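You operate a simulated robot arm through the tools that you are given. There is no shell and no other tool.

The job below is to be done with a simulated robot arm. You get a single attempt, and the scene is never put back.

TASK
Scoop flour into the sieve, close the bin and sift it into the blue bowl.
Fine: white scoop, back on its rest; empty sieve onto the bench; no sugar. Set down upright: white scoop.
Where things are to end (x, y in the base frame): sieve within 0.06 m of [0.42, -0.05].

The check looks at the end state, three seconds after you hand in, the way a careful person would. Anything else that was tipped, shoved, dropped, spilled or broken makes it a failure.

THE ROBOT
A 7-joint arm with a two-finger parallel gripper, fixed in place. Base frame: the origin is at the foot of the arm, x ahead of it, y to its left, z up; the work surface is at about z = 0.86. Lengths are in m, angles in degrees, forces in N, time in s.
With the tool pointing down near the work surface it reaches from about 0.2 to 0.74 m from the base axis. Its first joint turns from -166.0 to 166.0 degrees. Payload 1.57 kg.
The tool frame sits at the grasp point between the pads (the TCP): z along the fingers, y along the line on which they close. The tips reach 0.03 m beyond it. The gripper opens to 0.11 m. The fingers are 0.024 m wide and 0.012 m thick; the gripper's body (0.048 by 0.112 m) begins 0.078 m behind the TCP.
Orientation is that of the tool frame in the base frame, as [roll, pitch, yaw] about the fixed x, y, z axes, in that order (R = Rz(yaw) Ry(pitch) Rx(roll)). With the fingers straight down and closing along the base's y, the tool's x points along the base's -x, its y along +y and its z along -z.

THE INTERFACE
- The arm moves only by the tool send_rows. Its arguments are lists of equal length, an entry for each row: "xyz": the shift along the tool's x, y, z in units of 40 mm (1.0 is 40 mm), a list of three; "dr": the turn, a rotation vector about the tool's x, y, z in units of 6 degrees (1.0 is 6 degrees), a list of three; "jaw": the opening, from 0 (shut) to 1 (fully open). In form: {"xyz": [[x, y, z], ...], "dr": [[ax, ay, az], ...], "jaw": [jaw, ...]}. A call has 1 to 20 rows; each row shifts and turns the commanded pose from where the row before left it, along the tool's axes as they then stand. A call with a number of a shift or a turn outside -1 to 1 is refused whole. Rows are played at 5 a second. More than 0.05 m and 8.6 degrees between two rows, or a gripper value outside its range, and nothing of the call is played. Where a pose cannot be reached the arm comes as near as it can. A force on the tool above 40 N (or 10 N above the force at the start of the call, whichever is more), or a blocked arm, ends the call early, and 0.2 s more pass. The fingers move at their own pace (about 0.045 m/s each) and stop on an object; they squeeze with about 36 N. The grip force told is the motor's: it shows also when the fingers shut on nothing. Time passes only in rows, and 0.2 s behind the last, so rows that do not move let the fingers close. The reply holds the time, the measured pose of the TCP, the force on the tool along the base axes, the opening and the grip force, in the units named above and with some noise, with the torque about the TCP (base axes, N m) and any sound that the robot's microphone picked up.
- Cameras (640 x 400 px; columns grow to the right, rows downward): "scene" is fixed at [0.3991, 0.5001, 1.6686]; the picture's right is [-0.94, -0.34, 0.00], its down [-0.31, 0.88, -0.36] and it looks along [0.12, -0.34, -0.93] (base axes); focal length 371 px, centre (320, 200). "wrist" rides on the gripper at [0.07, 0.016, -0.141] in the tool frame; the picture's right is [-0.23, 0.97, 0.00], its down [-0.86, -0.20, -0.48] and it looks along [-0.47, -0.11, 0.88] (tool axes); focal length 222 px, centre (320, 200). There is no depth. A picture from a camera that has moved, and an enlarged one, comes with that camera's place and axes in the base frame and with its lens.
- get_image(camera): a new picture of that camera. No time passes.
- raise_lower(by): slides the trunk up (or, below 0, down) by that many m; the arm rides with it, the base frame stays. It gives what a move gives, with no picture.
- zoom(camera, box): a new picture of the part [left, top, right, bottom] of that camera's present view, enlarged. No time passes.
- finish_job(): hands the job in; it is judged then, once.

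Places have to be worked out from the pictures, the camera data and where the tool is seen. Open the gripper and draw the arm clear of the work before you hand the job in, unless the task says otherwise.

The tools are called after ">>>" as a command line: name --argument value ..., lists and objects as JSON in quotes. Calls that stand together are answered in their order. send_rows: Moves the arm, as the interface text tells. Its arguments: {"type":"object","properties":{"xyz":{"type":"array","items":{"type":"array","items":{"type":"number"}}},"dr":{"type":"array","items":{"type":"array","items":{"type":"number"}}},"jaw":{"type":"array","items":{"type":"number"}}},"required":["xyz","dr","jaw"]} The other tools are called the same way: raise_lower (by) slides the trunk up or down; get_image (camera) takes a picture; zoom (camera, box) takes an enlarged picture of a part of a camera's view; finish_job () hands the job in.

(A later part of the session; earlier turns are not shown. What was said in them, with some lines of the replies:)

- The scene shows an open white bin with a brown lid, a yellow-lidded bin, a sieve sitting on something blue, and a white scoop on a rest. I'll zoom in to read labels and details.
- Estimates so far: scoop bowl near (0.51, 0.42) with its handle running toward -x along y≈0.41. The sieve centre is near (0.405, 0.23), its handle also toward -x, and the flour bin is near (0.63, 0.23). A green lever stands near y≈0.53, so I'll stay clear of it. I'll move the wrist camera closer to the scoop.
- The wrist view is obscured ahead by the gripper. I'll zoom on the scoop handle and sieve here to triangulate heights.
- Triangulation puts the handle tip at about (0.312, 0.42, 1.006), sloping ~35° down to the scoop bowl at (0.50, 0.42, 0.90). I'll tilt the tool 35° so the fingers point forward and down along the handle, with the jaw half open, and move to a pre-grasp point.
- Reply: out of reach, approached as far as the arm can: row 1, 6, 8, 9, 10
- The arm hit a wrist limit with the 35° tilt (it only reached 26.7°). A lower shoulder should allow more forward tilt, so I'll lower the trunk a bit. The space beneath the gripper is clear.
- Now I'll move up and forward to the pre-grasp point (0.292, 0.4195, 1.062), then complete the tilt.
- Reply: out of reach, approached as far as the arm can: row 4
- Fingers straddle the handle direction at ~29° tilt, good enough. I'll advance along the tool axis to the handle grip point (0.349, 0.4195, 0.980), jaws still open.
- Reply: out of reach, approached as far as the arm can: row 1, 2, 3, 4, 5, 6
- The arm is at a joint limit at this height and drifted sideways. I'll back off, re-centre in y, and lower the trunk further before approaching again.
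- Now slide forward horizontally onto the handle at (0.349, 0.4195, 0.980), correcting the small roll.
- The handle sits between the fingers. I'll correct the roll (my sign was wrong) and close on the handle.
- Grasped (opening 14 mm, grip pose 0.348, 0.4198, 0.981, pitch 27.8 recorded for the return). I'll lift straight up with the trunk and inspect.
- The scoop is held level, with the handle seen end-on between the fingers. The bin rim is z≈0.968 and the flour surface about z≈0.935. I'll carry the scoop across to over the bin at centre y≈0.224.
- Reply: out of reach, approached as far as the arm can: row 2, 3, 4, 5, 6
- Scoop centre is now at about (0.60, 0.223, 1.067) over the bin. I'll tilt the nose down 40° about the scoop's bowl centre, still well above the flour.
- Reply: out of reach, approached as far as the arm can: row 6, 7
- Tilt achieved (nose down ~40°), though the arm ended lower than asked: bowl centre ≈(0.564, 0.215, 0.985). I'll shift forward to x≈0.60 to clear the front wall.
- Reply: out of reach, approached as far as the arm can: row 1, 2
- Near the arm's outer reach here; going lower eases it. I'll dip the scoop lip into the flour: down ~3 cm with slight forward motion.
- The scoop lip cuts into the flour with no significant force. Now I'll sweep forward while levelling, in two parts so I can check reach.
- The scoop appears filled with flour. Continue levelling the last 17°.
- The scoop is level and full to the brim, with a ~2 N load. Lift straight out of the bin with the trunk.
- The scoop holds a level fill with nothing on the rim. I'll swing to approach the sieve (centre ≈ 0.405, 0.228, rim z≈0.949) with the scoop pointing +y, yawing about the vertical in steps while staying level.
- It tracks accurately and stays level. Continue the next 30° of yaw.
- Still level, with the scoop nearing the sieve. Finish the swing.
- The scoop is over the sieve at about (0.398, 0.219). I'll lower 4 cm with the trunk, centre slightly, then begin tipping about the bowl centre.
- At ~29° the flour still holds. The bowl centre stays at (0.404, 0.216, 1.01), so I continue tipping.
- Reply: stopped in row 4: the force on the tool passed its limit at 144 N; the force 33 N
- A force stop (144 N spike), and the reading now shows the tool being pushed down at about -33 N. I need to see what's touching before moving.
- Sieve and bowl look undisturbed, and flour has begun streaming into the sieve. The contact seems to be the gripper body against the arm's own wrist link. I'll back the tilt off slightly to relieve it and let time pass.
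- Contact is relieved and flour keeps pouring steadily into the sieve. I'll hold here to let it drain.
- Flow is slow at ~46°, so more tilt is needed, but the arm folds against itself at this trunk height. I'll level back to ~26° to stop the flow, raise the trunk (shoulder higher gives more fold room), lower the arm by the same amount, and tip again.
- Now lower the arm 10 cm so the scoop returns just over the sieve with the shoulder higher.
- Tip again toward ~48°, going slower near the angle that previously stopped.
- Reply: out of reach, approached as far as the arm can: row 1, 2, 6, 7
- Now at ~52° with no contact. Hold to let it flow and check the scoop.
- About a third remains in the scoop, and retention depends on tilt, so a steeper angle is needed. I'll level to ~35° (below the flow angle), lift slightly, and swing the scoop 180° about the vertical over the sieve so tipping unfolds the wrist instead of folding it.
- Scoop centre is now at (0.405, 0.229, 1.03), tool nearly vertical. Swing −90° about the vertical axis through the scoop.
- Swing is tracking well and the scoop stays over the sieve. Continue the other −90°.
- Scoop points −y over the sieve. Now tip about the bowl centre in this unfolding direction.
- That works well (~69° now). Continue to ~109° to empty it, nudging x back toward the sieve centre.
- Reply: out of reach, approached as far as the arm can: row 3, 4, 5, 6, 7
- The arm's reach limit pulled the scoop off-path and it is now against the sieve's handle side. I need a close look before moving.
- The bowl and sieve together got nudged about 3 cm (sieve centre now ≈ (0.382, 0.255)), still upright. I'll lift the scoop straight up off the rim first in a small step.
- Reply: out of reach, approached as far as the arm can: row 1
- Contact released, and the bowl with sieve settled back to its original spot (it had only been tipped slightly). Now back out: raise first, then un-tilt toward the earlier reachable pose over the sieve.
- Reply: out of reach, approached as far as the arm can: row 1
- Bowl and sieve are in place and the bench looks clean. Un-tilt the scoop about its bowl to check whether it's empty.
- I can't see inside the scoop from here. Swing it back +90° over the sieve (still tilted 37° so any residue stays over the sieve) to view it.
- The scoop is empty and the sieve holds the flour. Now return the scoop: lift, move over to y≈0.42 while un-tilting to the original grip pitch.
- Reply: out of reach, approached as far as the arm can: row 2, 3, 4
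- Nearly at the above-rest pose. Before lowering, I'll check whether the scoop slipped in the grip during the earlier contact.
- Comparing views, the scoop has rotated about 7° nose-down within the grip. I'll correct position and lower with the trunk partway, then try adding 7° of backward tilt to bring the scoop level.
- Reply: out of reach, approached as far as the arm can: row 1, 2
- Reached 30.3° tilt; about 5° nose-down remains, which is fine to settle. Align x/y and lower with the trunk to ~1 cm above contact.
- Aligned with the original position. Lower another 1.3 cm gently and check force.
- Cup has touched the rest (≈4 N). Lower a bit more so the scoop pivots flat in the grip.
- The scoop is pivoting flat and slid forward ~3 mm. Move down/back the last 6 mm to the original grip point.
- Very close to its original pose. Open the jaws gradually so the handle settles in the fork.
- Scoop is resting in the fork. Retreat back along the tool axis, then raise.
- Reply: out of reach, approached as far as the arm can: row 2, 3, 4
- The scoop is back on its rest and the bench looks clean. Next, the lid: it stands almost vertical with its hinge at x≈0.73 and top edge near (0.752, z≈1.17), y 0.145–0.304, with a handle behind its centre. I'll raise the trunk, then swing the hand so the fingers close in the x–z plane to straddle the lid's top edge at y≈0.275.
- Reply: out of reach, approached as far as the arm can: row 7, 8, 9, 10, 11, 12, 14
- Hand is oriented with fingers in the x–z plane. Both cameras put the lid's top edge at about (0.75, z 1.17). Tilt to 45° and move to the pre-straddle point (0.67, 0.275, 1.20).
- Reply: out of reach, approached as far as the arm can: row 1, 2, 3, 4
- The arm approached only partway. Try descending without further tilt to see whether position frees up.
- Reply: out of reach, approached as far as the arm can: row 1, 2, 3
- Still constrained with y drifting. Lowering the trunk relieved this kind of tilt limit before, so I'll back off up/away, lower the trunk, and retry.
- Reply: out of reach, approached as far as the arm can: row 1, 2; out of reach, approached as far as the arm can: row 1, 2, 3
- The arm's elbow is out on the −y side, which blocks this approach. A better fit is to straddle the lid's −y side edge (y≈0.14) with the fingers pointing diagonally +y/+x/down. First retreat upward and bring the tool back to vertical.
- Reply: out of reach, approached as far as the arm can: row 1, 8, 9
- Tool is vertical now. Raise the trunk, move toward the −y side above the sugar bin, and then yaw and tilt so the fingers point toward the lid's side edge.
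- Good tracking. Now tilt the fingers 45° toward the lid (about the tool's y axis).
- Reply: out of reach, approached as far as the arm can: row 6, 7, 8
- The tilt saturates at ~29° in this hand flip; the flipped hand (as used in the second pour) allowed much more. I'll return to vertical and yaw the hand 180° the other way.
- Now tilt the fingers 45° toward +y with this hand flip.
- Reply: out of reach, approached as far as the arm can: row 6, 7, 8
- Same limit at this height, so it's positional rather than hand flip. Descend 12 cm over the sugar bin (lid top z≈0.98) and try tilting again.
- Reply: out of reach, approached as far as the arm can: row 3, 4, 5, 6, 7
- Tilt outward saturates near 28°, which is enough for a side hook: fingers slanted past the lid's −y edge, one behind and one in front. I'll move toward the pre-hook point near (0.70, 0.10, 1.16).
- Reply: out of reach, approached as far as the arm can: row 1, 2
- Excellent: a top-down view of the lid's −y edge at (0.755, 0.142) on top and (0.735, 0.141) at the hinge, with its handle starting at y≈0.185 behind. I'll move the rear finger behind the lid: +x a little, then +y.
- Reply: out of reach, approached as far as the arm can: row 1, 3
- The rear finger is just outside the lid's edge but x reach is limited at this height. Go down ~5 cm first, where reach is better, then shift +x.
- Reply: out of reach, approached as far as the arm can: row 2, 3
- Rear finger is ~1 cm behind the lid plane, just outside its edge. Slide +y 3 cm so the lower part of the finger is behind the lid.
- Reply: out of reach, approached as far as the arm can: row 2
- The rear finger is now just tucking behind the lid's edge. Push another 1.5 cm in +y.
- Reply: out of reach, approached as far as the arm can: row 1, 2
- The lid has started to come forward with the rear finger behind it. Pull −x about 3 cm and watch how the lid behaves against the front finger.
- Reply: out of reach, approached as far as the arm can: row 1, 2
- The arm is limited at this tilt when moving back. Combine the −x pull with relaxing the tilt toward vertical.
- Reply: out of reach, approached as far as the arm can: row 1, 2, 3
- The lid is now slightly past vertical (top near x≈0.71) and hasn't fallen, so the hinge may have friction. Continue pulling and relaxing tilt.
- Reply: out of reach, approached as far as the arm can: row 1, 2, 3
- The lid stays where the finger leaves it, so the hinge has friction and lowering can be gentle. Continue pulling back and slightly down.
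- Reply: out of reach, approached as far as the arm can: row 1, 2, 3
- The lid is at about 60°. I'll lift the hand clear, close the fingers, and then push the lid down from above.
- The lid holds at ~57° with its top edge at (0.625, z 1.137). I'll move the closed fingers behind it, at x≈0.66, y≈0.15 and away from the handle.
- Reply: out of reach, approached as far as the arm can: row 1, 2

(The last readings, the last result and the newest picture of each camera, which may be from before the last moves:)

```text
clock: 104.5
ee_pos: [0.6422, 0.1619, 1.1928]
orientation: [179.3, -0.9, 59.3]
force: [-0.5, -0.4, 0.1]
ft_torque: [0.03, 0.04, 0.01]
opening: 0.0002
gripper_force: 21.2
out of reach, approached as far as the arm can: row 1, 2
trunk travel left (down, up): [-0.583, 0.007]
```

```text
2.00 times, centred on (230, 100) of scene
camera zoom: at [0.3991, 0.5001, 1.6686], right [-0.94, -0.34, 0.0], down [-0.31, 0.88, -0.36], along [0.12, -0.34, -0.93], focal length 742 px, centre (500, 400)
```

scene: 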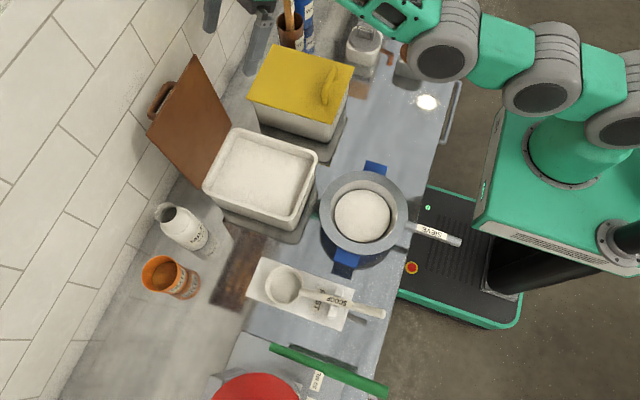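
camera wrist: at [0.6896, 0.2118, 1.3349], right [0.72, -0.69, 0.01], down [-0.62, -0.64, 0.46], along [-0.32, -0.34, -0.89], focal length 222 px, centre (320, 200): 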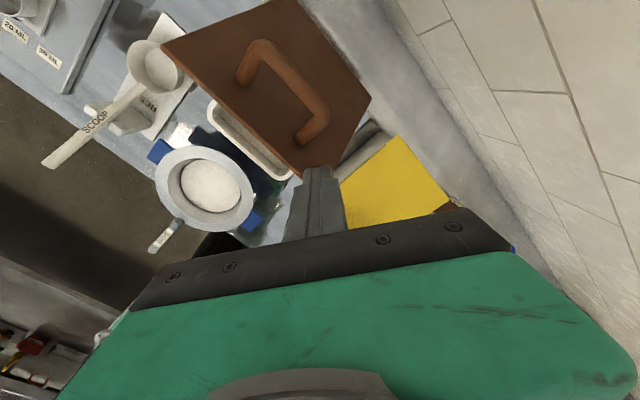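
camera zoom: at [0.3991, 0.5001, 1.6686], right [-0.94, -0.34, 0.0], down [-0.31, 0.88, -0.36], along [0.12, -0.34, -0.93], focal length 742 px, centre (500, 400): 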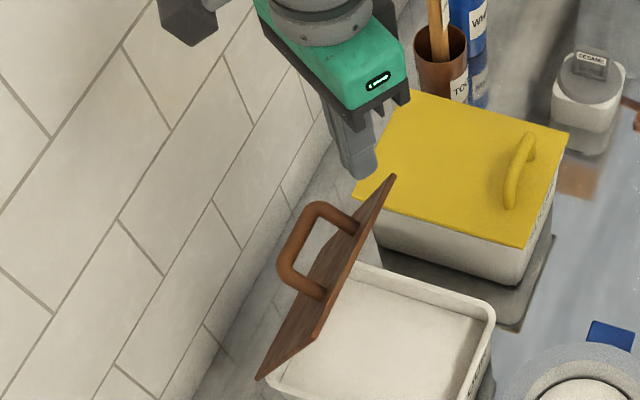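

Fingertips are just behind the lid's top edge. Push down in steps.

>>> send_rows --xyz '[[0.04, 0.09, 0.5], [0.04, 0.09, 0.5], [0.04, 0.09, 0.5], [0, 0, 0.5]]' --dr '[[0, 0, 0], [0, 0, 0], [0, 0, 0], [0, 0, 0]]' --jaw '[0, 0, 0, 0]'

>>> get_image --camera "wrist"

>>> zoom --camera "scene" --box '[130, 0, 330, 200]'

```text
clock: 105.5
ee_pos: [0.6551, 0.1626, 1.1149]
orientation: [178.7, -0.3, 59.3]
force: [-0.5, -1.0, 0.0]
ft_torque: [0.05, 0.05, 0.01]
opening: 0.0
gripper_force: 21.2
trunk travel left (down, up): [-0.583, 0.007]
```

```text
taken
camera wrist: at [0.7018, 0.2155, 1.2566], right [0.72, -0.69, 0.02], down [-0.62, -0.63, 0.47], along [-0.31, -0.35, -0.88], focal length 222 px, centre (320, 200)
```

wrist: 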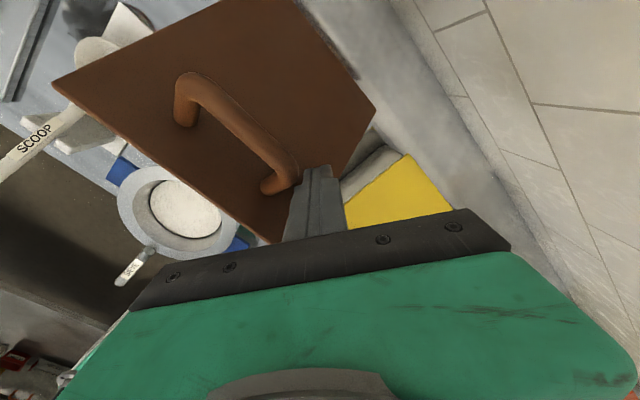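

```text
2.00 times, centred on (230, 100) of scene
camera zoom: at [0.3991, 0.5001, 1.6686], right [-0.94, -0.34, 0.0], down [-0.31, 0.88, -0.36], along [0.12, -0.34, -0.93], focal length 742 px, centre (500, 400)
```

zoom: 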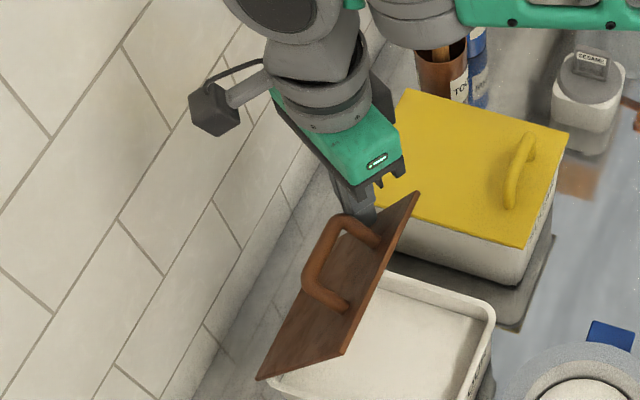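

The lid follows down (now ~45–48°). Keep pushing down.

>>> send_rows --xyz '[[-0.06, -0.1, 0.5], [-0.06, -0.1, 0.5], [-0.06, -0.1, 0.5]]' --dr '[[0, 0, 0], [0, 0, 0], [0, 0, 0]]' --jaw '[0, 0, 0]'

>>> get_image --camera "wrist"

>>> zoom --camera "scene" --box '[130, 0, 330, 200]'

```text
clock: 106.2
ee_pos: [0.6428, 0.1634, 1.0549]
orientation: [178.8, -0.4, 59.3]
force: [1.0, -1.0, -0.3]
ft_torque: [0.02, 0.0, 0.02]
opening: 0.0
gripper_force: 20.9
trunk travel left (down, up): [-0.583, 0.007]
```

```text
taken
camera wrist: at [0.6886, 0.2156, 1.1962], right [0.72, -0.69, 0.02], down [-0.62, -0.63, 0.47], along [-0.31, -0.35, -0.88], focal length 222 px, centre (320, 200)
```

wrist: 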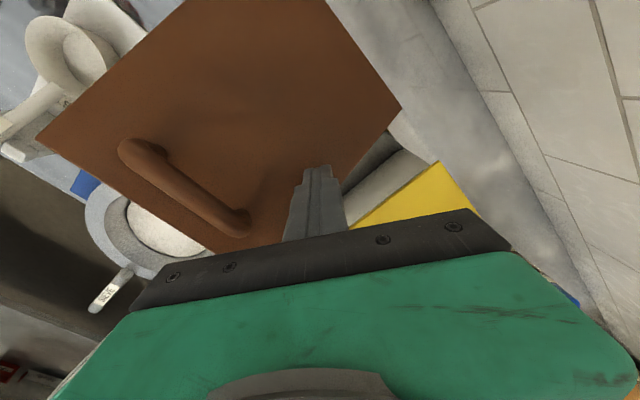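

```text
2.00 times, centred on (230, 100) of scene
camera zoom: at [0.3991, 0.5001, 1.6686], right [-0.94, -0.34, 0.0], down [-0.31, 0.88, -0.36], along [0.12, -0.34, -0.93], focal length 742 px, centre (500, 400)
```

zoom: 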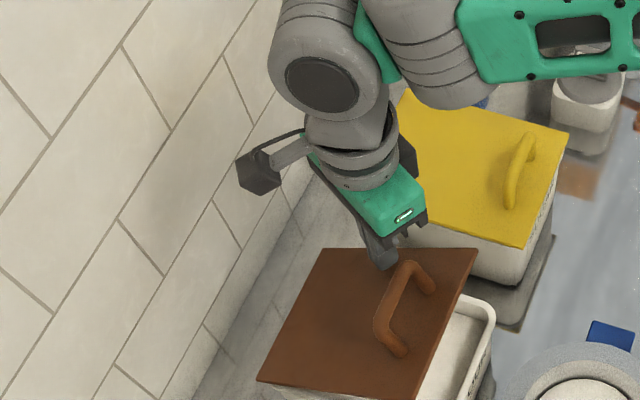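

Lid nearly closed (~18°). Push the last few centimetres gently.

>>> send_rows --xyz '[[0, 0, 0.4], [0, 0, 0.4], [0, 0, 0.2]]' --dr '[[0, 0, 0], [0, 0, 0], [0, 0, 0]]' --jaw '[0, 0, 0]'

>>> zoom --camera "scene" --box '[130, 0, 330, 200]'

```text
clock: 107.0
ee_pos: [0.6417, 0.163, 1.0154]
orientation: [178.7, -0.3, 59.3]
force: [1.1, -0.2, 1.3]
ft_torque: [-0.03, 0.01, -0.04]
opening: 0.0
gripper_force: 21.7
trunk travel left (down, up): [-0.583, 0.007]
```

```text
2.00 times, centred on (230, 100) of scene
camera zoom: at [0.3991, 0.5001, 1.6686], right [-0.94, -0.34, 0.0], down [-0.31, 0.88, -0.36], along [0.12, -0.34, -0.93], focal length 742 px, centre (500, 400)
```

zoom: 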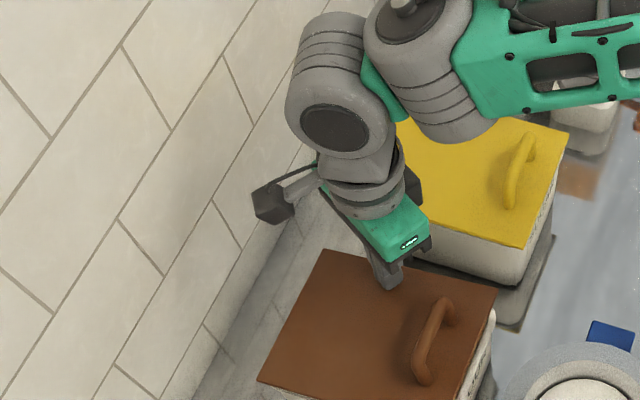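

Looks closed. Press slightly more until a contact force confirms it's seated.

>>> send_rows --xyz '[[0, 0, 0.12], [0, 0, 0.12]]' --dr '[[0, 0, 0], [0, 0, 0]]' --jaw '[0, 0]'

>>> zoom --camera "scene" --box '[180, 90, 340, 250]'

```text
clock: 107.7
ee_pos: [0.6413, 0.1633, 1.0055]
orientation: [178.6, -0.2, 59.2]
force: [0.1, -0.7, 0.0]
ft_torque: [0.02, -0.05, 0.0]
opening: 0.0002
gripper_force: 21.7
trunk travel left (down, up): [-0.583, 0.007]
```

```text
2.50 times, centred on (260, 170) of scene
camera zoom: at [0.3991, 0.5001, 1.6686], right [-0.94, -0.34, 0.0], down [-0.31, 0.88, -0.36], along [0.12, -0.34, -0.93], focal length 928 px, centre (470, 275)
```

zoom: 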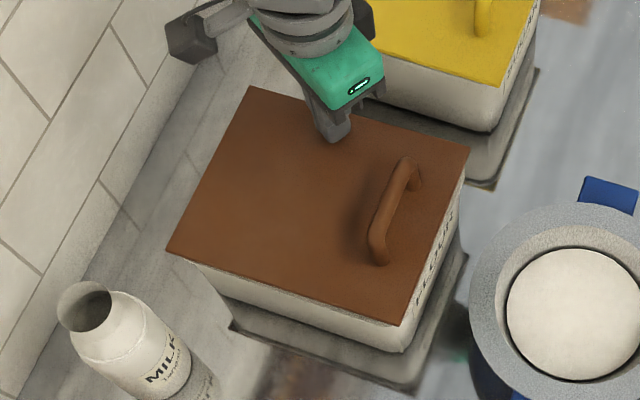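

Still no contact force; press a bit further.

>>> send_rows --xyz '[[0, 0, 0.1], [0, 0, 0.1]]' --dr '[[0, 0, 0], [0, 0, 0]]' --jaw '[0, 0]'

>>> get_image --camera "wrist"

```text
clock: 108.2
ee_pos: [0.6433, 0.1623, 0.9982]
orientation: [178.7, -0.4, 59.2]
force: [-1.8, 0.1, 1.4]
ft_torque: [-0.02, 0.01, -0.01]
opening: 0.0001
gripper_force: 21.1
trunk travel left (down, up): [-0.583, 0.007]
```

```text
taken
camera wrist: at [0.6895, 0.2148, 1.14], right [0.72, -0.69, 0.02], down [-0.62, -0.63, 0.47], along [-0.31, -0.35, -0.88], focal length 222 px, centre (320, 200)
```

wrist: 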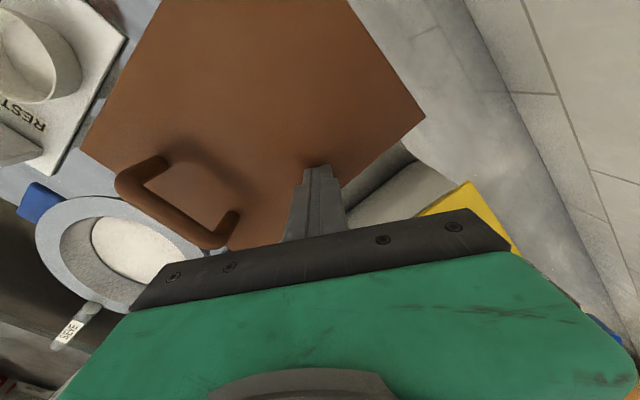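

>>> send_rows --xyz '[[0, 0, 0.12], [0, 0, 0.12]]' --dr '[[0, 0, 0], [0, 0, 0]]' --jaw '[0, 0]'

>>> zoom --camera "scene" --box '[180, 90, 340, 250]'

```text
clock: 108.9
ee_pos: [0.6439, 0.1638, 0.9987]
orientation: [178.1, -0.8, 59.2]
force: [-10.5, -1.7, 17.4]
ft_torque: [-0.22, 0.49, -0.01]
opening: 0.0
gripper_force: 20.7
trunk travel left (down, up): [-0.583, 0.007]
stopped in row 2: the force on the tool passed its limit at 42 N (the readings are from after the stop); the commanded pose is now the measured one
```

```text
2.50 times, centred on (260, 170) of scene
camera zoom: at [0.3991, 0.5001, 1.6686], right [-0.94, -0.34, 0.0], down [-0.31, 0.88, -0.36], along [0.12, -0.34, -0.93], focal length 928 px, centre (470, 275)
```

zoom: 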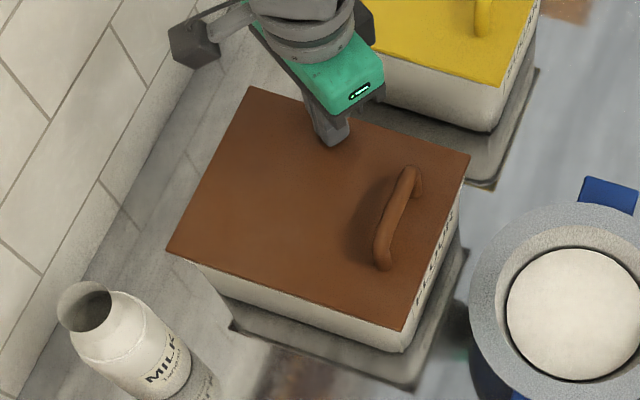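

The lid is firmly seated (hard stop). Lift away, then move the hand back over the sieve area.

>>> send_rows --xyz '[[0, 0, -0.9], [0, 0, -0.9], [0, 0, -0.9], [0, 0, -0.9], [-0.322, -0.9, 0], [-0.322, -0.9, 0], [-0.322, -0.9, 0], [-0.322, -0.9, 0], [-0.322, -0.9, 0], [-0.322, -0.9, 0], [-0.322, -0.9, 0], [-0.322, -0.9, 0]]' --dr '[[0, 0, 0], [0, 0, 0], [0, 0, 0], [0, 0, 0], [0, 0, -1], [0, 0, 0], [0, 0, 0], [0, 0, 0], [0, 0, 0], [0, 0, 0], [0, 0, 0], [0, 0, 0]]' --jaw '[0, 0, 0, 0, 0, 0.2, 0.4, 0.5, 0.5, 0.5, 0.5, 0.5]'

>>> get_image --camera "scene"

```text
clock: 111.5
ee_pos: [0.3366, 0.1943, 1.1281]
orientation: [178.3, -0.6, 65.3]
force: [-0.3, -0.2, -0.1]
ft_torque: [-0.02, 0.01, 0.04]
opening: 0.055
gripper_force: 0.1
trunk travel left (down, up): [-0.583, 0.007]
```

```text
taken
```

scene: 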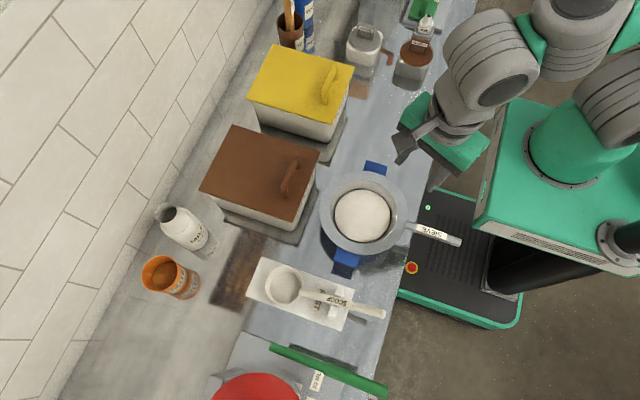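

The bin is closed. Now yaw the hand back so the fingers close along y (to grip the sieve handle, which runs along x at y≈0.227, z≈0.952).

>>> send_rows --xyz '[[0, 0, 0], [0, 0, 0], [0, 0, 0], [0, 0, 0], [0, 0, 0], [0, 0, 0], [0, 0, 0], [0, 0, 0], [0, 0, 0], [0, 0, 0], [0, 0, 0], [0, 0, 0], [0, 0, 0], [0, 0, 0], [0, 0, 0], [0, 0, 0], [0, 0, 0], [0, 0, 0], [0, 0, 0]]' --dr '[[0, 0, -1], [0, 0, -1], [0, 0, -1], [0, 0, -1], [0, 0, -1], [0, 0, -1], [0, 0, -1], [0, 0, -1], [0, 0, -1], [0, 0, -1], [0, 0, -1], [0, 0, -1], [0, 0, -1], [0, 0, -1], [0, 0, -1], [0, 0, -1], [0, 0, -1], [0, 0, -1], [0, 0, -1]]' --jaw '[0.5, 0.5, 0.5, 0.5, 0.5, 0.5, 0.5, 0.5, 0.5, 0.5, 0.5, 0.5, 0.5, 0.5, 0.5, 0.5, 0.5, 0.5, 0.5]'

>>> get_image --camera "wrist"

>>> get_image --camera "scene"

```text
clock: 115.5
ee_pos: [0.3372, 0.1944, 1.129]
orientation: [-179.8, 1.7, 179.5]
force: [0.5, 0.4, 0.5]
ft_torque: [0.02, 0.02, 0.0]
opening: 0.0549
gripper_force: 0.1
trunk travel left (down, up): [-0.583, 0.007]
```

```text
taken
camera wrist: at [0.2634, 0.2123, 1.2674], right [0.24, 0.97, 0.0], down [0.84, -0.21, 0.51], along [0.49, -0.12, -0.86], focal length 222 px, centre (320, 200)
```

wrist: 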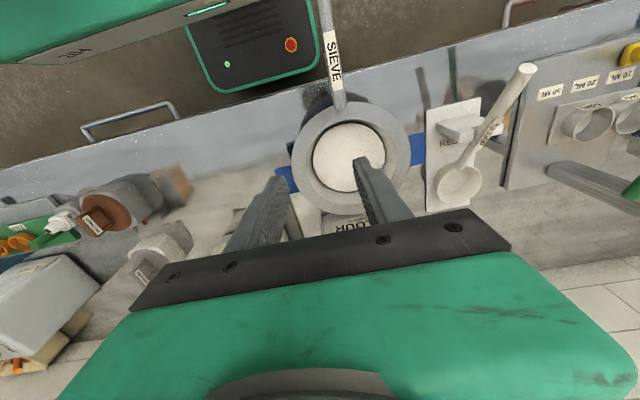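

```text
taken
```

scene: 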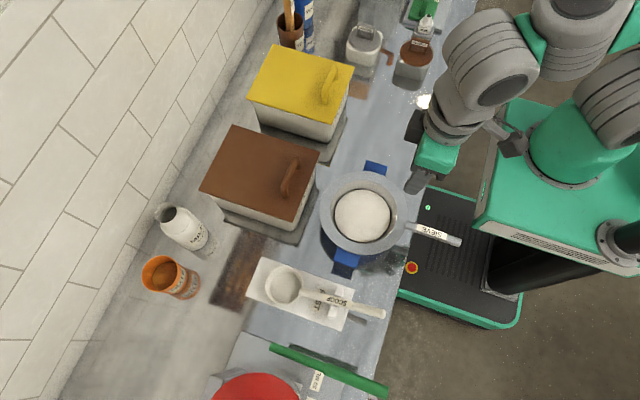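

Handle y triangulates to ≈0.228. Move above it at x=0.29, then lower with the trunk partway.

>>> send_rows --xyz '[[0.59, 0.42, 0], [0.59, 0.42, 0], [0, 0, 0]]' --dr '[[0, 0.14, 0], [0, 0.14, 0], [0, 0, 0]]' --jaw '[0.5, 0.5, 0.5]'

>>> raise_lower --by -0.11

>>> get_image --camera "wrist"

>>> zoom --camera "scene" --box '[310, 150, 480, 280]'

```text
clock: 116.3
ee_pos: [0.2912, 0.228, 1.1283]
orientation: [-179.9, 0.2, 179.2]
force: [-0.3, -0.4, 0.1]
ft_torque: [-0.02, 0.06, -0.01]
opening: 0.055
gripper_force: 0.0
trunk travel left (down, up): [-0.583, 0.007]
```

```text
clock: 117.7
ee_pos: [0.2921, 0.2287, 1.0166]
orientation: [-179.8, 0.0, 179.2]
force: [-0.2, 1.1, 0.0]
ft_torque: [-0.06, -0.03, 0.02]
opening: 0.055
gripper_force: 0.1
trunk travel left (down, up): [-0.473, 0.117]
```

```text
taken
camera wrist: at [0.2213, 0.2461, 1.158], right [0.24, 0.97, 0.0], down [0.85, -0.21, 0.48], along [0.47, -0.12, -0.88], focal length 222 px, centre (320, 200)
```

wrist: 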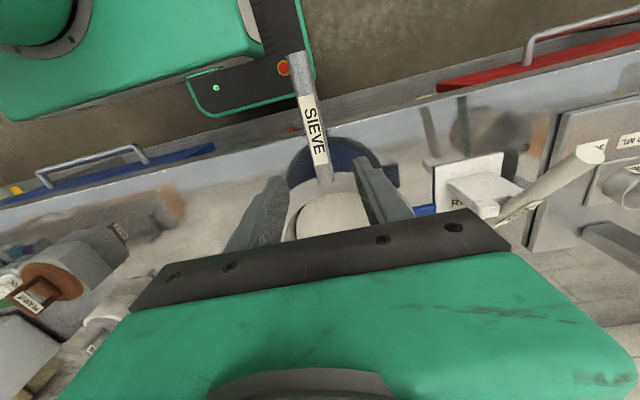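

```text
3.08 times, centred on (395, 215) of scene
camera zoom: at [0.3991, 0.5001, 1.6686], right [-0.94, -0.34, 0.0], down [-0.31, 0.88, -0.36], along [0.12, -0.34, -0.93], focal length 1142 px, centre (89, 154)
```

zoom: 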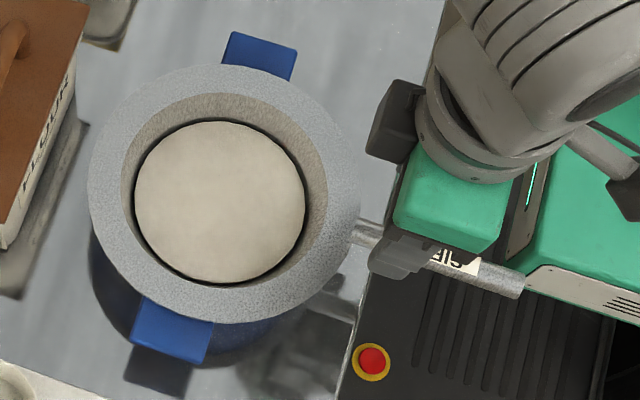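

Handle is centred between the fingers. Lower 6.4 cm to grip height and close.

>>> raise_lower --by -0.064

>>> send_rows --xyz '[[0, 0, 0], [0, 0, 0], [0, 0, 0], [0, 0, 0], [0, 0, 0]]' --dr '[[0, 0, 0], [0, 0, 0], [0, 0, 0], [0, 0, 0], [0, 0, 0]]' --jaw '[0.35, 0.2, 0, 0, 0]'

>>> get_image --camera "wrist"

>>> zoom --camera "scene" --box '[310, 150, 480, 280]'

```text
clock: 118.8
ee_pos: [0.2917, 0.2291, 0.9545]
orientation: [-179.8, 0.2, 179.3]
force: [-0.5, -0.1, 0.0]
ft_torque: [-0.04, -0.01, 0.01]
opening: 0.0552
gripper_force: 0.2
trunk travel left (down, up): [-0.409, 0.181]
```

```text
clock: 120.0
ee_pos: [0.2907, 0.2295, 0.9539]
orientation: [-179.8, 0.1, 179.2]
force: [0.9, 0.7, -0.3]
ft_torque: [0.0, 0.01, 0.07]
opening: 0.0169
gripper_force: 32.3
trunk travel left (down, up): [-0.409, 0.181]
```

```text
taken
camera wrist: at [0.2213, 0.2462, 1.094], right [0.24, 0.97, 0.0], down [0.85, -0.21, 0.48], along [0.47, -0.12, -0.88], focal length 222 px, centre (320, 200)
```

wrist: 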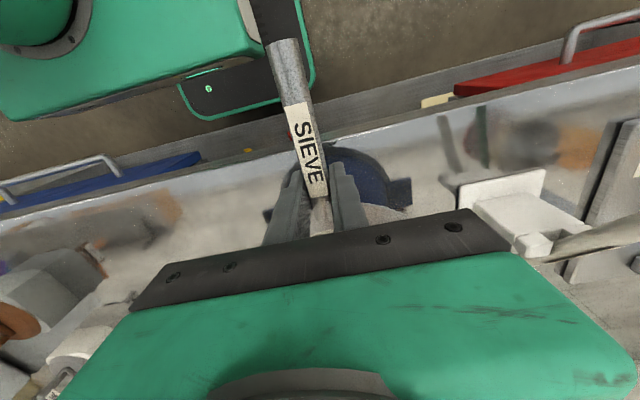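

```text
3.08 times, centred on (395, 215) of scene
camera zoom: at [0.3991, 0.5001, 1.6686], right [-0.94, -0.34, 0.0], down [-0.31, 0.88, -0.36], along [0.12, -0.34, -0.93], focal length 1142 px, centre (89, 154)
```

zoom: 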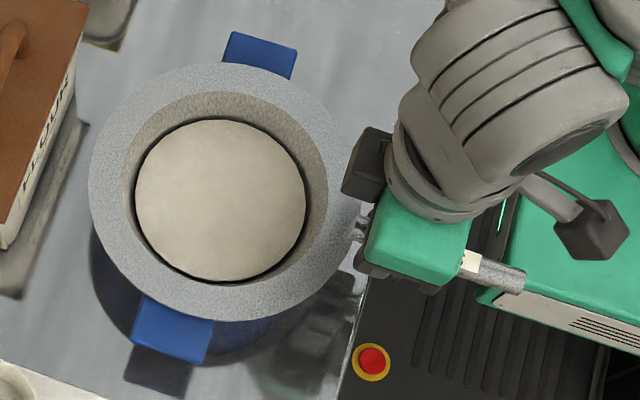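

Handle gripped (17 mm). Lift 1.5 cm and check weight and droop.

>>> raise_lower --by 0.015

>>> zoom --camera "scene" --box '[310, 150, 480, 280]'

```text
clock: 120.6
ee_pos: [0.2905, 0.2291, 0.968]
orientation: [-179.9, 0.1, 179.3]
force: [-0.2, 0.1, -2.3]
ft_torque: [-0.04, 0.2, 0.01]
opening: 0.0177
gripper_force: 32.2
trunk travel left (down, up): [-0.424, 0.166]
```

```text
3.08 times, centred on (395, 215) of scene
camera zoom: at [0.3991, 0.5001, 1.6686], right [-0.94, -0.34, 0.0], down [-0.31, 0.88, -0.36], along [0.12, -0.34, -0.93], focal length 1142 px, centre (89, 154)
```

zoom: 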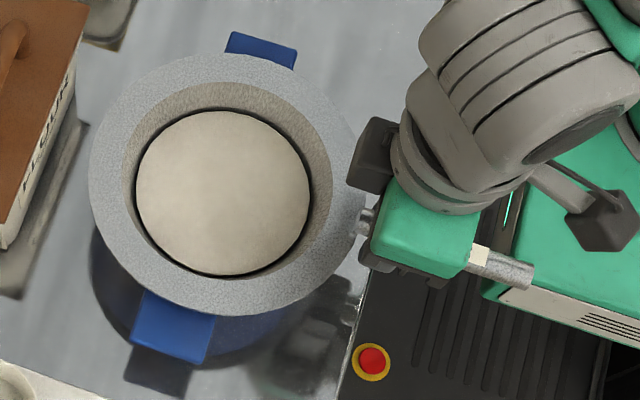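

Clean lift: ~2.3 N, sieve level, bowl stays put. Now shake side to side ±1 cm just above the bowl.

>>> send_rows --xyz '[[0, 0.25, 0], [0, -0.5, 0], [0, 0.5, 0], [0, -0.5, 0], [0, 0.5, 0], [0, -0.5, 0], [0, 0.5, 0], [0, -0.5, 0], [0, 0.5, 0], [0, -0.5, 0], [0, 0.5, 0], [0, -0.5, 0], [0, 0.5, 0], [0, -0.25, 0]]' --dr '[[0, 0, 0], [0, 0, 0], [0, 0, 0], [0, 0, 0], [0, 0, 0], [0, 0, 0], [0, 0, 0], [0, 0, 0], [0, 0, 0], [0, 0, 0], [0, 0, 0], [0, 0, 0], [0, 0, 0], [0, 0, 0]]' --jaw '[0, 0, 0, 0, 0, 0, 0, 0, 0, 0, 0, 0, 0, 0]'

>>> zoom --camera "scene" --box '[310, 150, 480, 280]'

```text
clock: 123.6
ee_pos: [0.2913, 0.2285, 0.9686]
orientation: [-179.7, 0.1, 179.3]
force: [1.0, -0.6, -1.4]
ft_torque: [0.0, 0.22, -0.01]
opening: 0.0173
gripper_force: 32.4
trunk travel left (down, up): [-0.424, 0.166]
```

```text
3.08 times, centred on (395, 215) of scene
camera zoom: at [0.3991, 0.5001, 1.6686], right [-0.94, -0.34, 0.0], down [-0.31, 0.88, -0.36], along [0.12, -0.34, -0.93], focal length 1142 px, centre (89, 154)
```

zoom: 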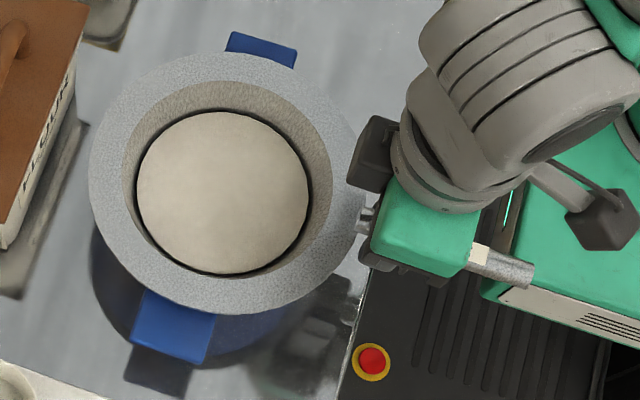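

The level dropped only slightly. Shake a bit more vigorously (±1.5 cm).

>>> send_rows --xyz '[[0, 0.375, 0], [0, -0.75, 0], [0, 0.75, 0], [0, -0.75, 0], [0, 0.75, 0], [0, -0.75, 0], [0, 0.75, 0], [0, -0.75, 0], [0, 0.75, 0], [0, -0.75, 0], [0, 0.75, 0], [0, -0.75, 0], [0, 0.75, 0], [0, -0.75, 0], [0, 0.75, 0], [0, -0.75, 0], [0, 0.75, 0], [0, -0.75, 0], [0, 0.75, 0], [0, -0.375, 0]]' --dr '[[0, 0, 0], [0, 0, 0], [0, 0, 0], [0, 0, 0], [0, 0, 0], [0, 0, 0], [0, 0, 0], [0, 0, 0], [0, 0, 0], [0, 0, 0], [0, 0, 0], [0, 0, 0], [0, 0, 0], [0, 0, 0], [0, 0, 0], [0, 0, 0], [0, 0, 0], [0, 0, 0], [0, 0, 0], [0, 0, 0]]' --jaw '[0, 0, 0, 0, 0, 0, 0, 0, 0, 0, 0, 0, 0, 0, 0, 0, 0, 0, 0, 0]'

>>> zoom --camera "scene" --box '[310, 150, 480, 280]'

```text
clock: 127.8
ee_pos: [0.2911, 0.2288, 0.9694]
orientation: [-179.7, 0.1, 179.2]
force: [-0.2, 0.3, -2.4]
ft_torque: [0.0, 0.17, 0.02]
opening: 0.0171
gripper_force: 32.5
trunk travel left (down, up): [-0.424, 0.166]
```

```text
3.08 times, centred on (395, 215) of scene
camera zoom: at [0.3991, 0.5001, 1.6686], right [-0.94, -0.34, 0.0], down [-0.31, 0.88, -0.36], along [0.12, -0.34, -0.93], focal length 1142 px, centre (89, 154)
```

zoom: 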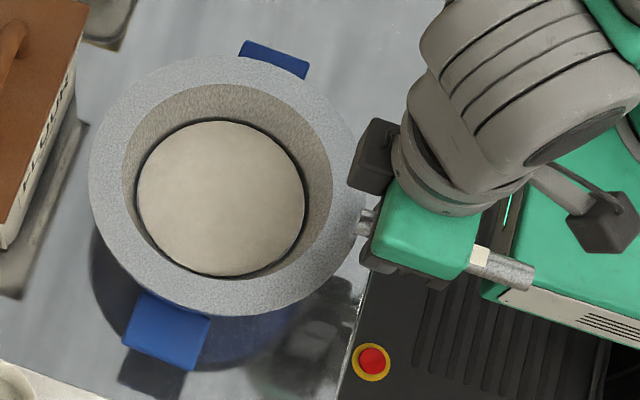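

The flour is going through, but the bowl got nudged slightly by the sieve body at this amplitude. Raise the sieve another 2 cm for clearance before continuing.

>>> raise_lower --by 0.02

>>> get_image --camera "scene"

>>> zoom --camera "wrist" --box '[220, 100, 460, 240]'

```text
clock: 128.4
ee_pos: [0.2893, 0.2273, 0.9893]
orientation: [-179.9, 0.1, 179.4]
force: [0.0, 0.4, -2.2]
ft_torque: [-0.01, 0.15, 0.0]
opening: 0.0172
gripper_force: 32.0
trunk travel left (down, up): [-0.444, 0.146]
```

```text
taken
```

scene: 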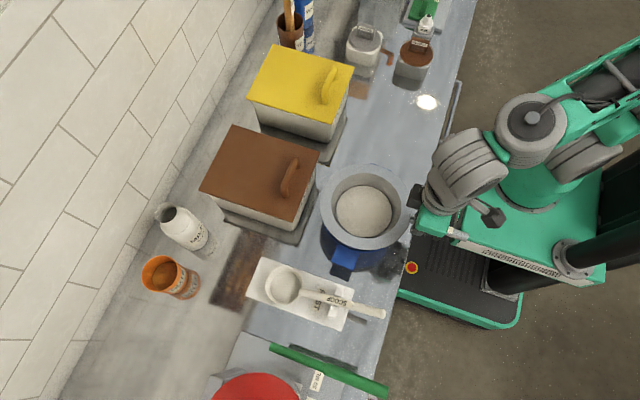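

```text
2.67 times, centred on (340, 170) of wrist
camera zoom: at [0.2206, 0.2466, 1.1295], right [0.24, 0.97, 0.0], down [0.85, -0.21, 0.48], along [0.47, -0.12, -0.88], focal length 592 px, centre (267, 280)
```

zoom: 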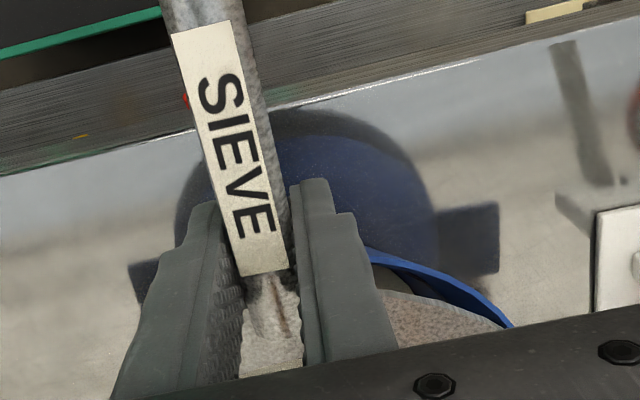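

The bowl rim now shows clear around the sieve body. Continue shaking at ±1.2 cm from this height.

>>> send_rows --xyz '[[0, 0.3, 0], [0, -0.6, 0], [0, 0.6, 0], [0, -0.6, 0], [0, 0.6, 0], [0, -0.6, 0], [0, 0.6, 0], [0, -0.6, 0], [0, 0.6, 0], [0, -0.6, 0], [0, 0.6, 0], [0, -0.6, 0], [0, 0.6, 0], [0, -0.6, 0], [0, 0.6, 0], [0, -0.6, 0], [0, 0.6, 0], [0, -0.6, 0], [0, 0.6, 0], [0, -0.3, 0]]' --dr '[[0, 0, 0], [0, 0, 0], [0, 0, 0], [0, 0, 0], [0, 0, 0], [0, 0, 0], [0, 0, 0], [0, 0, 0], [0, 0, 0], [0, 0, 0], [0, 0, 0], [0, 0, 0], [0, 0, 0], [0, 0, 0], [0, 0, 0], [0, 0, 0], [0, 0, 0], [0, 0, 0], [0, 0, 0], [0, 0, 0]]' --jaw '[0, 0, 0, 0, 0, 0, 0, 0, 0, 0, 0, 0, 0, 0, 0, 0, 0, 0, 0, 0]'

>>> zoom --camera "scene" --box '[310, 150, 480, 280]'

```text
clock: 132.7
ee_pos: [0.2906, 0.2273, 0.989]
orientation: [-179.7, 0.1, 179.1]
force: [-0.2, 0.6, -1.2]
ft_torque: [-0.01, 0.14, 0.0]
opening: 0.0173
gripper_force: 32.5
trunk travel left (down, up): [-0.444, 0.146]
```

```text
3.08 times, centred on (395, 215) of scene
camera zoom: at [0.3991, 0.5001, 1.6686], right [-0.94, -0.34, 0.0], down [-0.31, 0.88, -0.36], along [0.12, -0.34, -0.93], focal length 1142 px, centre (89, 154)
```

zoom: 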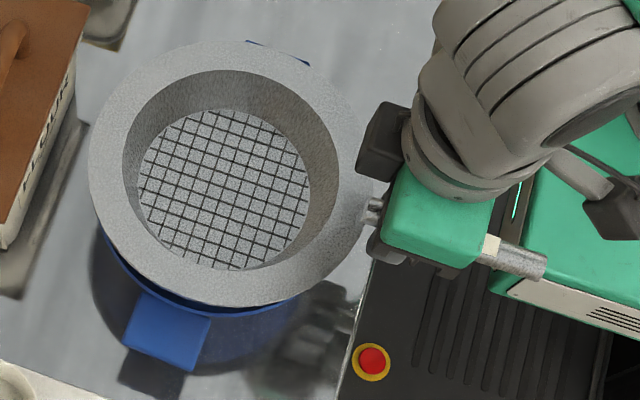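

The sieve is empty (clean mesh). Now lift it clear of the bowl and carry it to the bench target; I'll aim for the centre at about (0.412, −0.03), within tolerance and clear of the peanut jar.

>>> raise_lower --by 0.09

>>> zoom --camera "scene" --box '[310, 130, 480, 300]'

```text
clock: 133.9
ee_pos: [0.2904, 0.2282, 1.079]
orientation: [-179.8, 0.1, 179.2]
force: [-0.5, 0.6, -2.0]
ft_torque: [-0.02, 0.14, 0.02]
opening: 0.0173
gripper_force: 32.1
trunk travel left (down, up): [-0.534, 0.056]
```

```text
2.35 times, centred on (395, 215) of scene
camera zoom: at [0.3991, 0.5001, 1.6686], right [-0.94, -0.34, 0.0], down [-0.31, 0.88, -0.36], along [0.12, -0.34, -0.93], focal length 873 px, centre (144, 165)
```

zoom: 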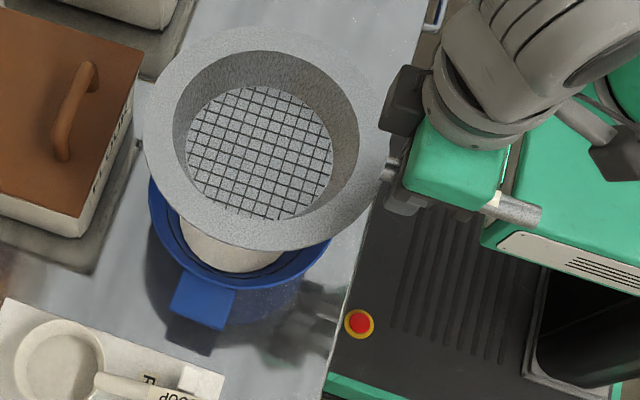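

The flour is in the blue bowl and the sieve hangs level above it. Carry it in −y.

>>> send_rows --xyz '[[-0.02, -0.65, 0], [-0.02, -0.65, 0], [-0.02, -0.65, 0], [-0.02, -0.65, 0], [-0.02, -0.65, 0], [-0.02, -0.65, 0], [-0.02, -0.65, 0], [-0.02, -0.65, 0], [-0.02, -0.65, 0], [-0.02, -0.6, 0]]' --dr '[[0, 0, 0], [0, 0, 0], [0, 0, 0], [0, 0, 0], [0, 0, 0], [0, 0, 0], [0, 0, 0], [0, 0, 0], [0, 0, 0], [0, 0, 0]]' --jaw '[0, 0, 0, 0, 0, 0, 0, 0, 0, 0]'

>>> get_image --camera "scene"

>>> get_image --camera "wrist"

```text
clock: 136.1
ee_pos: [0.2956, -0.0293, 1.0806]
orientation: [-179.8, 0.2, 179.3]
force: [0.2, 0.7, -1.7]
ft_torque: [0.01, 0.16, 0.0]
opening: 0.0169
gripper_force: 31.6
trunk travel left (down, up): [-0.534, 0.056]
```

```text
taken
```

scene: 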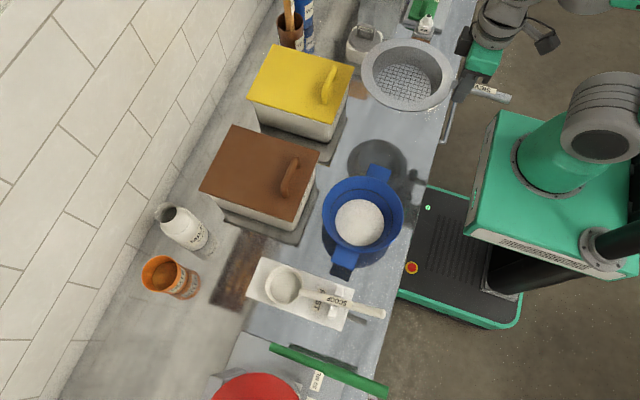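

```text
taken
camera wrist: at [0.2251, -0.0129, 1.2208], right [0.24, 0.97, 0.0], down [0.85, -0.21, 0.48], along [0.47, -0.12, -0.88], focal length 222 px, centre (320, 200)
```

wrist: 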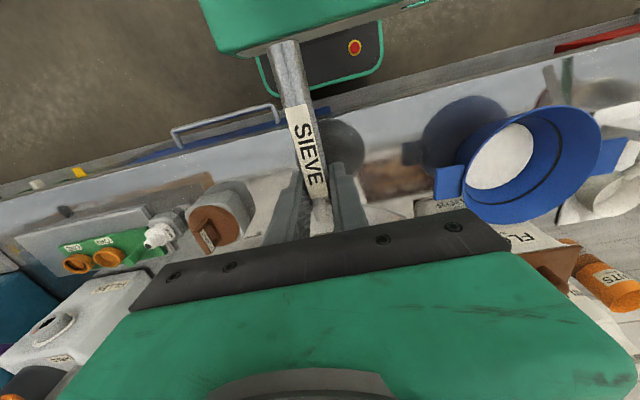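

Sieve is over the target at about (0.405, −0.028); the peanut jar is ~4 cm clear. Nudge slightly toward target and lower with the trunk.

>>> send_rows --xyz '[[-0.2, -0.25, 0], [0, 0, 0]]' --dr '[[0, 0, 0], [0, 0, 0]]' --jaw '[0, 0]'

>>> raise_lower --by -0.155

>>> zoom --camera "scene" --box '[310, 20, 510, 180]'

```text
clock: 136.7
ee_pos: [0.3044, -0.0406, 1.0806]
orientation: [-179.7, 0.1, 179.3]
force: [-0.1, -0.5, -1.2]
ft_torque: [0.0, 0.13, -0.03]
opening: 0.0168
gripper_force: 32.1
trunk travel left (down, up): [-0.534, 0.056]
```

```text
clock: 138.5
ee_pos: [0.3025, -0.0401, 0.9256]
orientation: [-179.8, 0.2, 179.4]
force: [-0.5, -0.3, -1.1]
ft_torque: [0.01, 0.11, 0.02]
opening: 0.0171
gripper_force: 32.7
trunk travel left (down, up): [-0.379, 0.211]
```

```text
2.50 times, centred on (410, 100) of scene
camera zoom: at [0.3991, 0.5001, 1.6686], right [-0.94, -0.34, 0.0], down [-0.31, 0.88, -0.36], along [0.12, -0.34, -0.93], focal length 928 px, centre (95, 450)
```

zoom: 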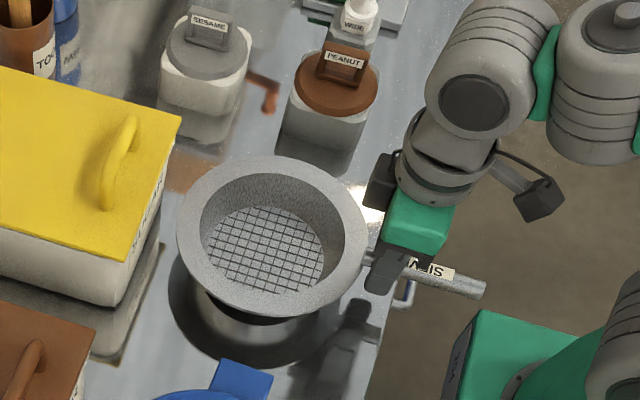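

Clear spot with room around. Lower in small steps until contact.

>>> raise_lower --by -0.012

>>> raise_lower --by -0.006

>>> zoom --camera "scene" --box '[310, 20, 510, 180]'

```text
clock: 139.1
ee_pos: [0.3036, -0.0396, 0.9139]
orientation: [-179.8, 0.2, 179.3]
force: [0.4, -0.6, -1.4]
ft_torque: [0.03, 0.14, -0.04]
opening: 0.017
gripper_force: 31.9
trunk travel left (down, up): [-0.367, 0.223]
```

```text
clock: 139.6
ee_pos: [0.3026, -0.0394, 0.9089]
orientation: [-179.8, 0.3, 179.3]
force: [0.9, 1.1, 8.5]
ft_torque: [-0.06, -0.51, 0.09]
opening: 0.0172
gripper_force: 32.0
trunk travel left (down, up): [-0.361, 0.229]
```

```text
2.50 times, centred on (410, 100) of scene
camera zoom: at [0.3991, 0.5001, 1.6686], right [-0.94, -0.34, 0.0], down [-0.31, 0.88, -0.36], along [0.12, -0.34, -0.93], focal length 928 px, centre (95, 450)
```

zoom: 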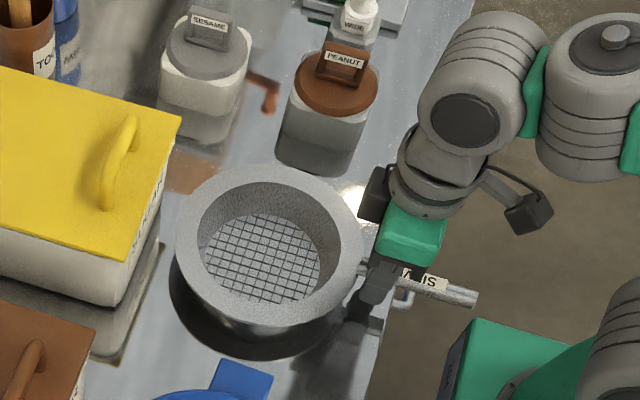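

Contact made (8.5 N). Relieve slightly, then open the jaws slowly.

>>> raise_lower --by 0.0015

>>> send_rows --xyz '[[0, 0, 0], [0, 0, 0], [0, 0, 0], [0, 0, 0], [0, 0, 0]]' --dr '[[0, 0, 0], [0, 0, 0], [0, 0, 0], [0, 0, 0], [0, 0, 0]]' --jaw '[0.17, 0.22, 0.35, 0.5, 0.5]'

>>> zoom --camera "scene" --box '[310, 20, 510, 180]'

```text
clock: 140.2
ee_pos: [0.3023, -0.0389, 0.9083]
orientation: [-179.8, 0.0, 179.3]
force: [1.8, 0.3, 3.5]
ft_torque: [-0.02, -0.62, 0.12]
opening: 0.0171
gripper_force: 31.9
trunk travel left (down, up): [-0.363, 0.227]
```

```text
clock: 141.3
ee_pos: [0.3034, -0.0405, 0.9093]
orientation: [-179.8, 0.0, 179.3]
force: [0.6, 0.6, -0.3]
ft_torque: [-0.01, 0.01, -0.02]
opening: 0.0552
gripper_force: 0.0
trunk travel left (down, up): [-0.363, 0.227]
```

```text
2.50 times, centred on (410, 100) of scene
camera zoom: at [0.3991, 0.5001, 1.6686], right [-0.94, -0.34, 0.0], down [-0.31, 0.88, -0.36], along [0.12, -0.34, -0.93], focal length 928 px, centre (95, 450)
```

zoom: 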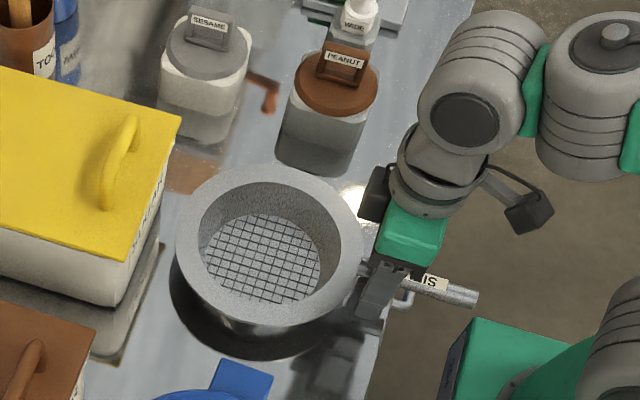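

Sieve stands on its own. Raise the trunk clear and inspect everything.

>>> raise_lower --by 0.2

>>> send_rows --xyz '[[0.5, 0, -0.5], [0.5, 0, -0.5], [0, 0, -0.5]]' --dr '[[0, 0, 0], [0, 0, 0], [0, 0, 0]]' --jaw '[1, 1, 1]'

>>> get_image --camera "scene"

>>> zoom --camera "scene" --box '[240, 150, 430, 340]'

>>> zoom --camera "scene" --box '[310, 20, 510, 180]'

>>> zoom --camera "scene" --box '[180, 90, 340, 250]'

```text
clock: 143.5
ee_pos: [0.3025, -0.0388, 1.1095]
orientation: [-179.9, 0.0, 179.3]
force: [-0.3, 0.3, 0.2]
ft_torque: [0.05, -0.02, -0.03]
opening: 0.0549
gripper_force: 0.0
trunk travel left (down, up): [-0.563, 0.027]
```

```text
clock: 144.3
ee_pos: [0.2634, -0.0375, 1.1694]
orientation: [-180.0, -0.1, 179.1]
force: [-0.1, -1.0, 0.5]
ft_torque: [0.0, -0.01, -0.01]
opening: 0.1102
gripper_force: 0.1
trunk travel left (down, up): [-0.563, 0.027]
```

```text
taken
```

scene: 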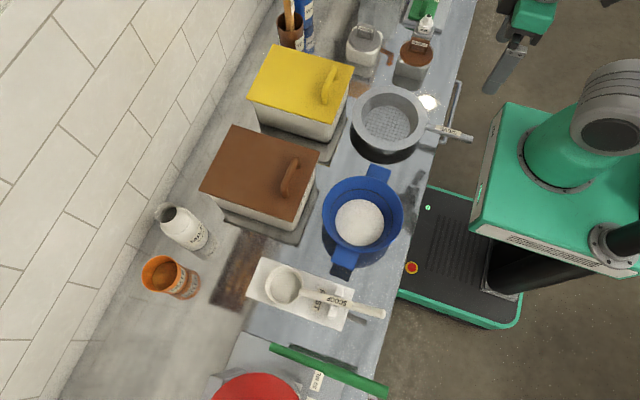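

```text
2.11 times, centred on (335, 245) of scene
camera zoom: at [0.3991, 0.5001, 1.6686], right [-0.94, -0.34, 0.0], down [-0.31, 0.88, -0.36], along [0.12, -0.34, -0.93], focal length 781 px, centre (288, 105)
```

zoom: 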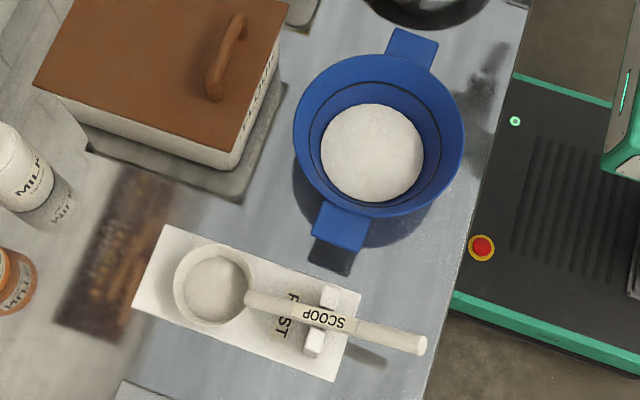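

```text
2.50 times, centred on (410, 100) of scene
camera zoom: at [0.3991, 0.5001, 1.6686], right [-0.94, -0.34, 0.0], down [-0.31, 0.88, -0.36], along [0.12, -0.34, -0.93], focal length 928 px, centre (95, 450)
```

zoom: 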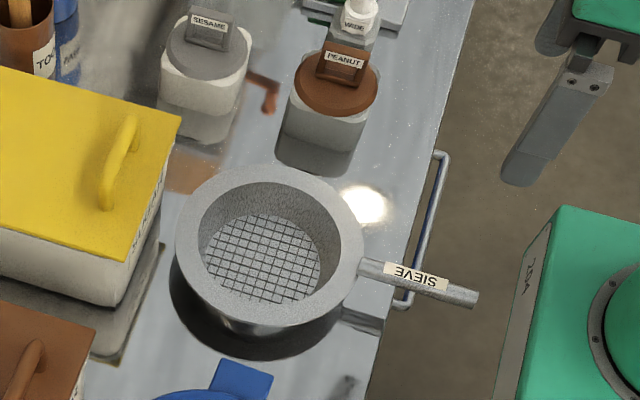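

```text
2.50 times, centred on (260, 170) of scene
camera zoom: at [0.3991, 0.5001, 1.6686], right [-0.94, -0.34, 0.0], down [-0.31, 0.88, -0.36], along [0.12, -0.34, -0.93], focal length 928 px, centre (470, 275)
```

zoom: 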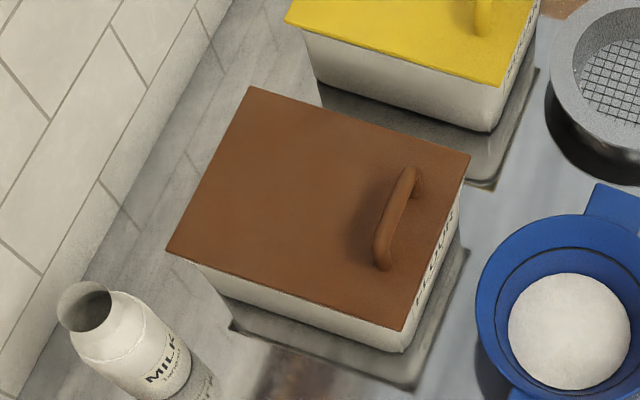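

Everything checks out:
- **Bin:** the flour bin is closed.
- **Bowl:** the flour is in the blue bowl, which is upright at its original spot.
- **Scoop:** it is upright on its rest.
- **Sieve:** it is empty on the bench at about (0.409, −0.039).
- **Spills:** none are visible.

The gripper is open and clear of the work, so I'm handing in.

>>> finish_job

```text
The job is handed in.
```

I scooped flour into the sieve, closed the flour bin, sifted the flour into the blue bowl and handed the job in. I don't have the check's result.

From the last pictures:
- **Flour:** it is in the blue bowl. I never opened the sugar bin, and I saw no spills on the bench.
- **Flour bin:** I pressed the lid down until it hit a hard stop, so it is fully closed.
- **White scoop:** it is empty and back on its rest, in almost exactly its starting position.
- **Sieve:** it is empty and upright on the bench at about (0.409, −0.039), roughly 0.016 m from the target.

Two things went wrong along the way:
- **Scoop against the sieve:** while emptying the scoop, the arm ran out of reach and pressed the scoop against the sieve. This tipped the sieve and bowl slightly, and they settled back into place when I lifted off.
- **Bowl turned:** shaking the sieve turned the bowl by about 5 degrees. It is still upright and essentially where it started.
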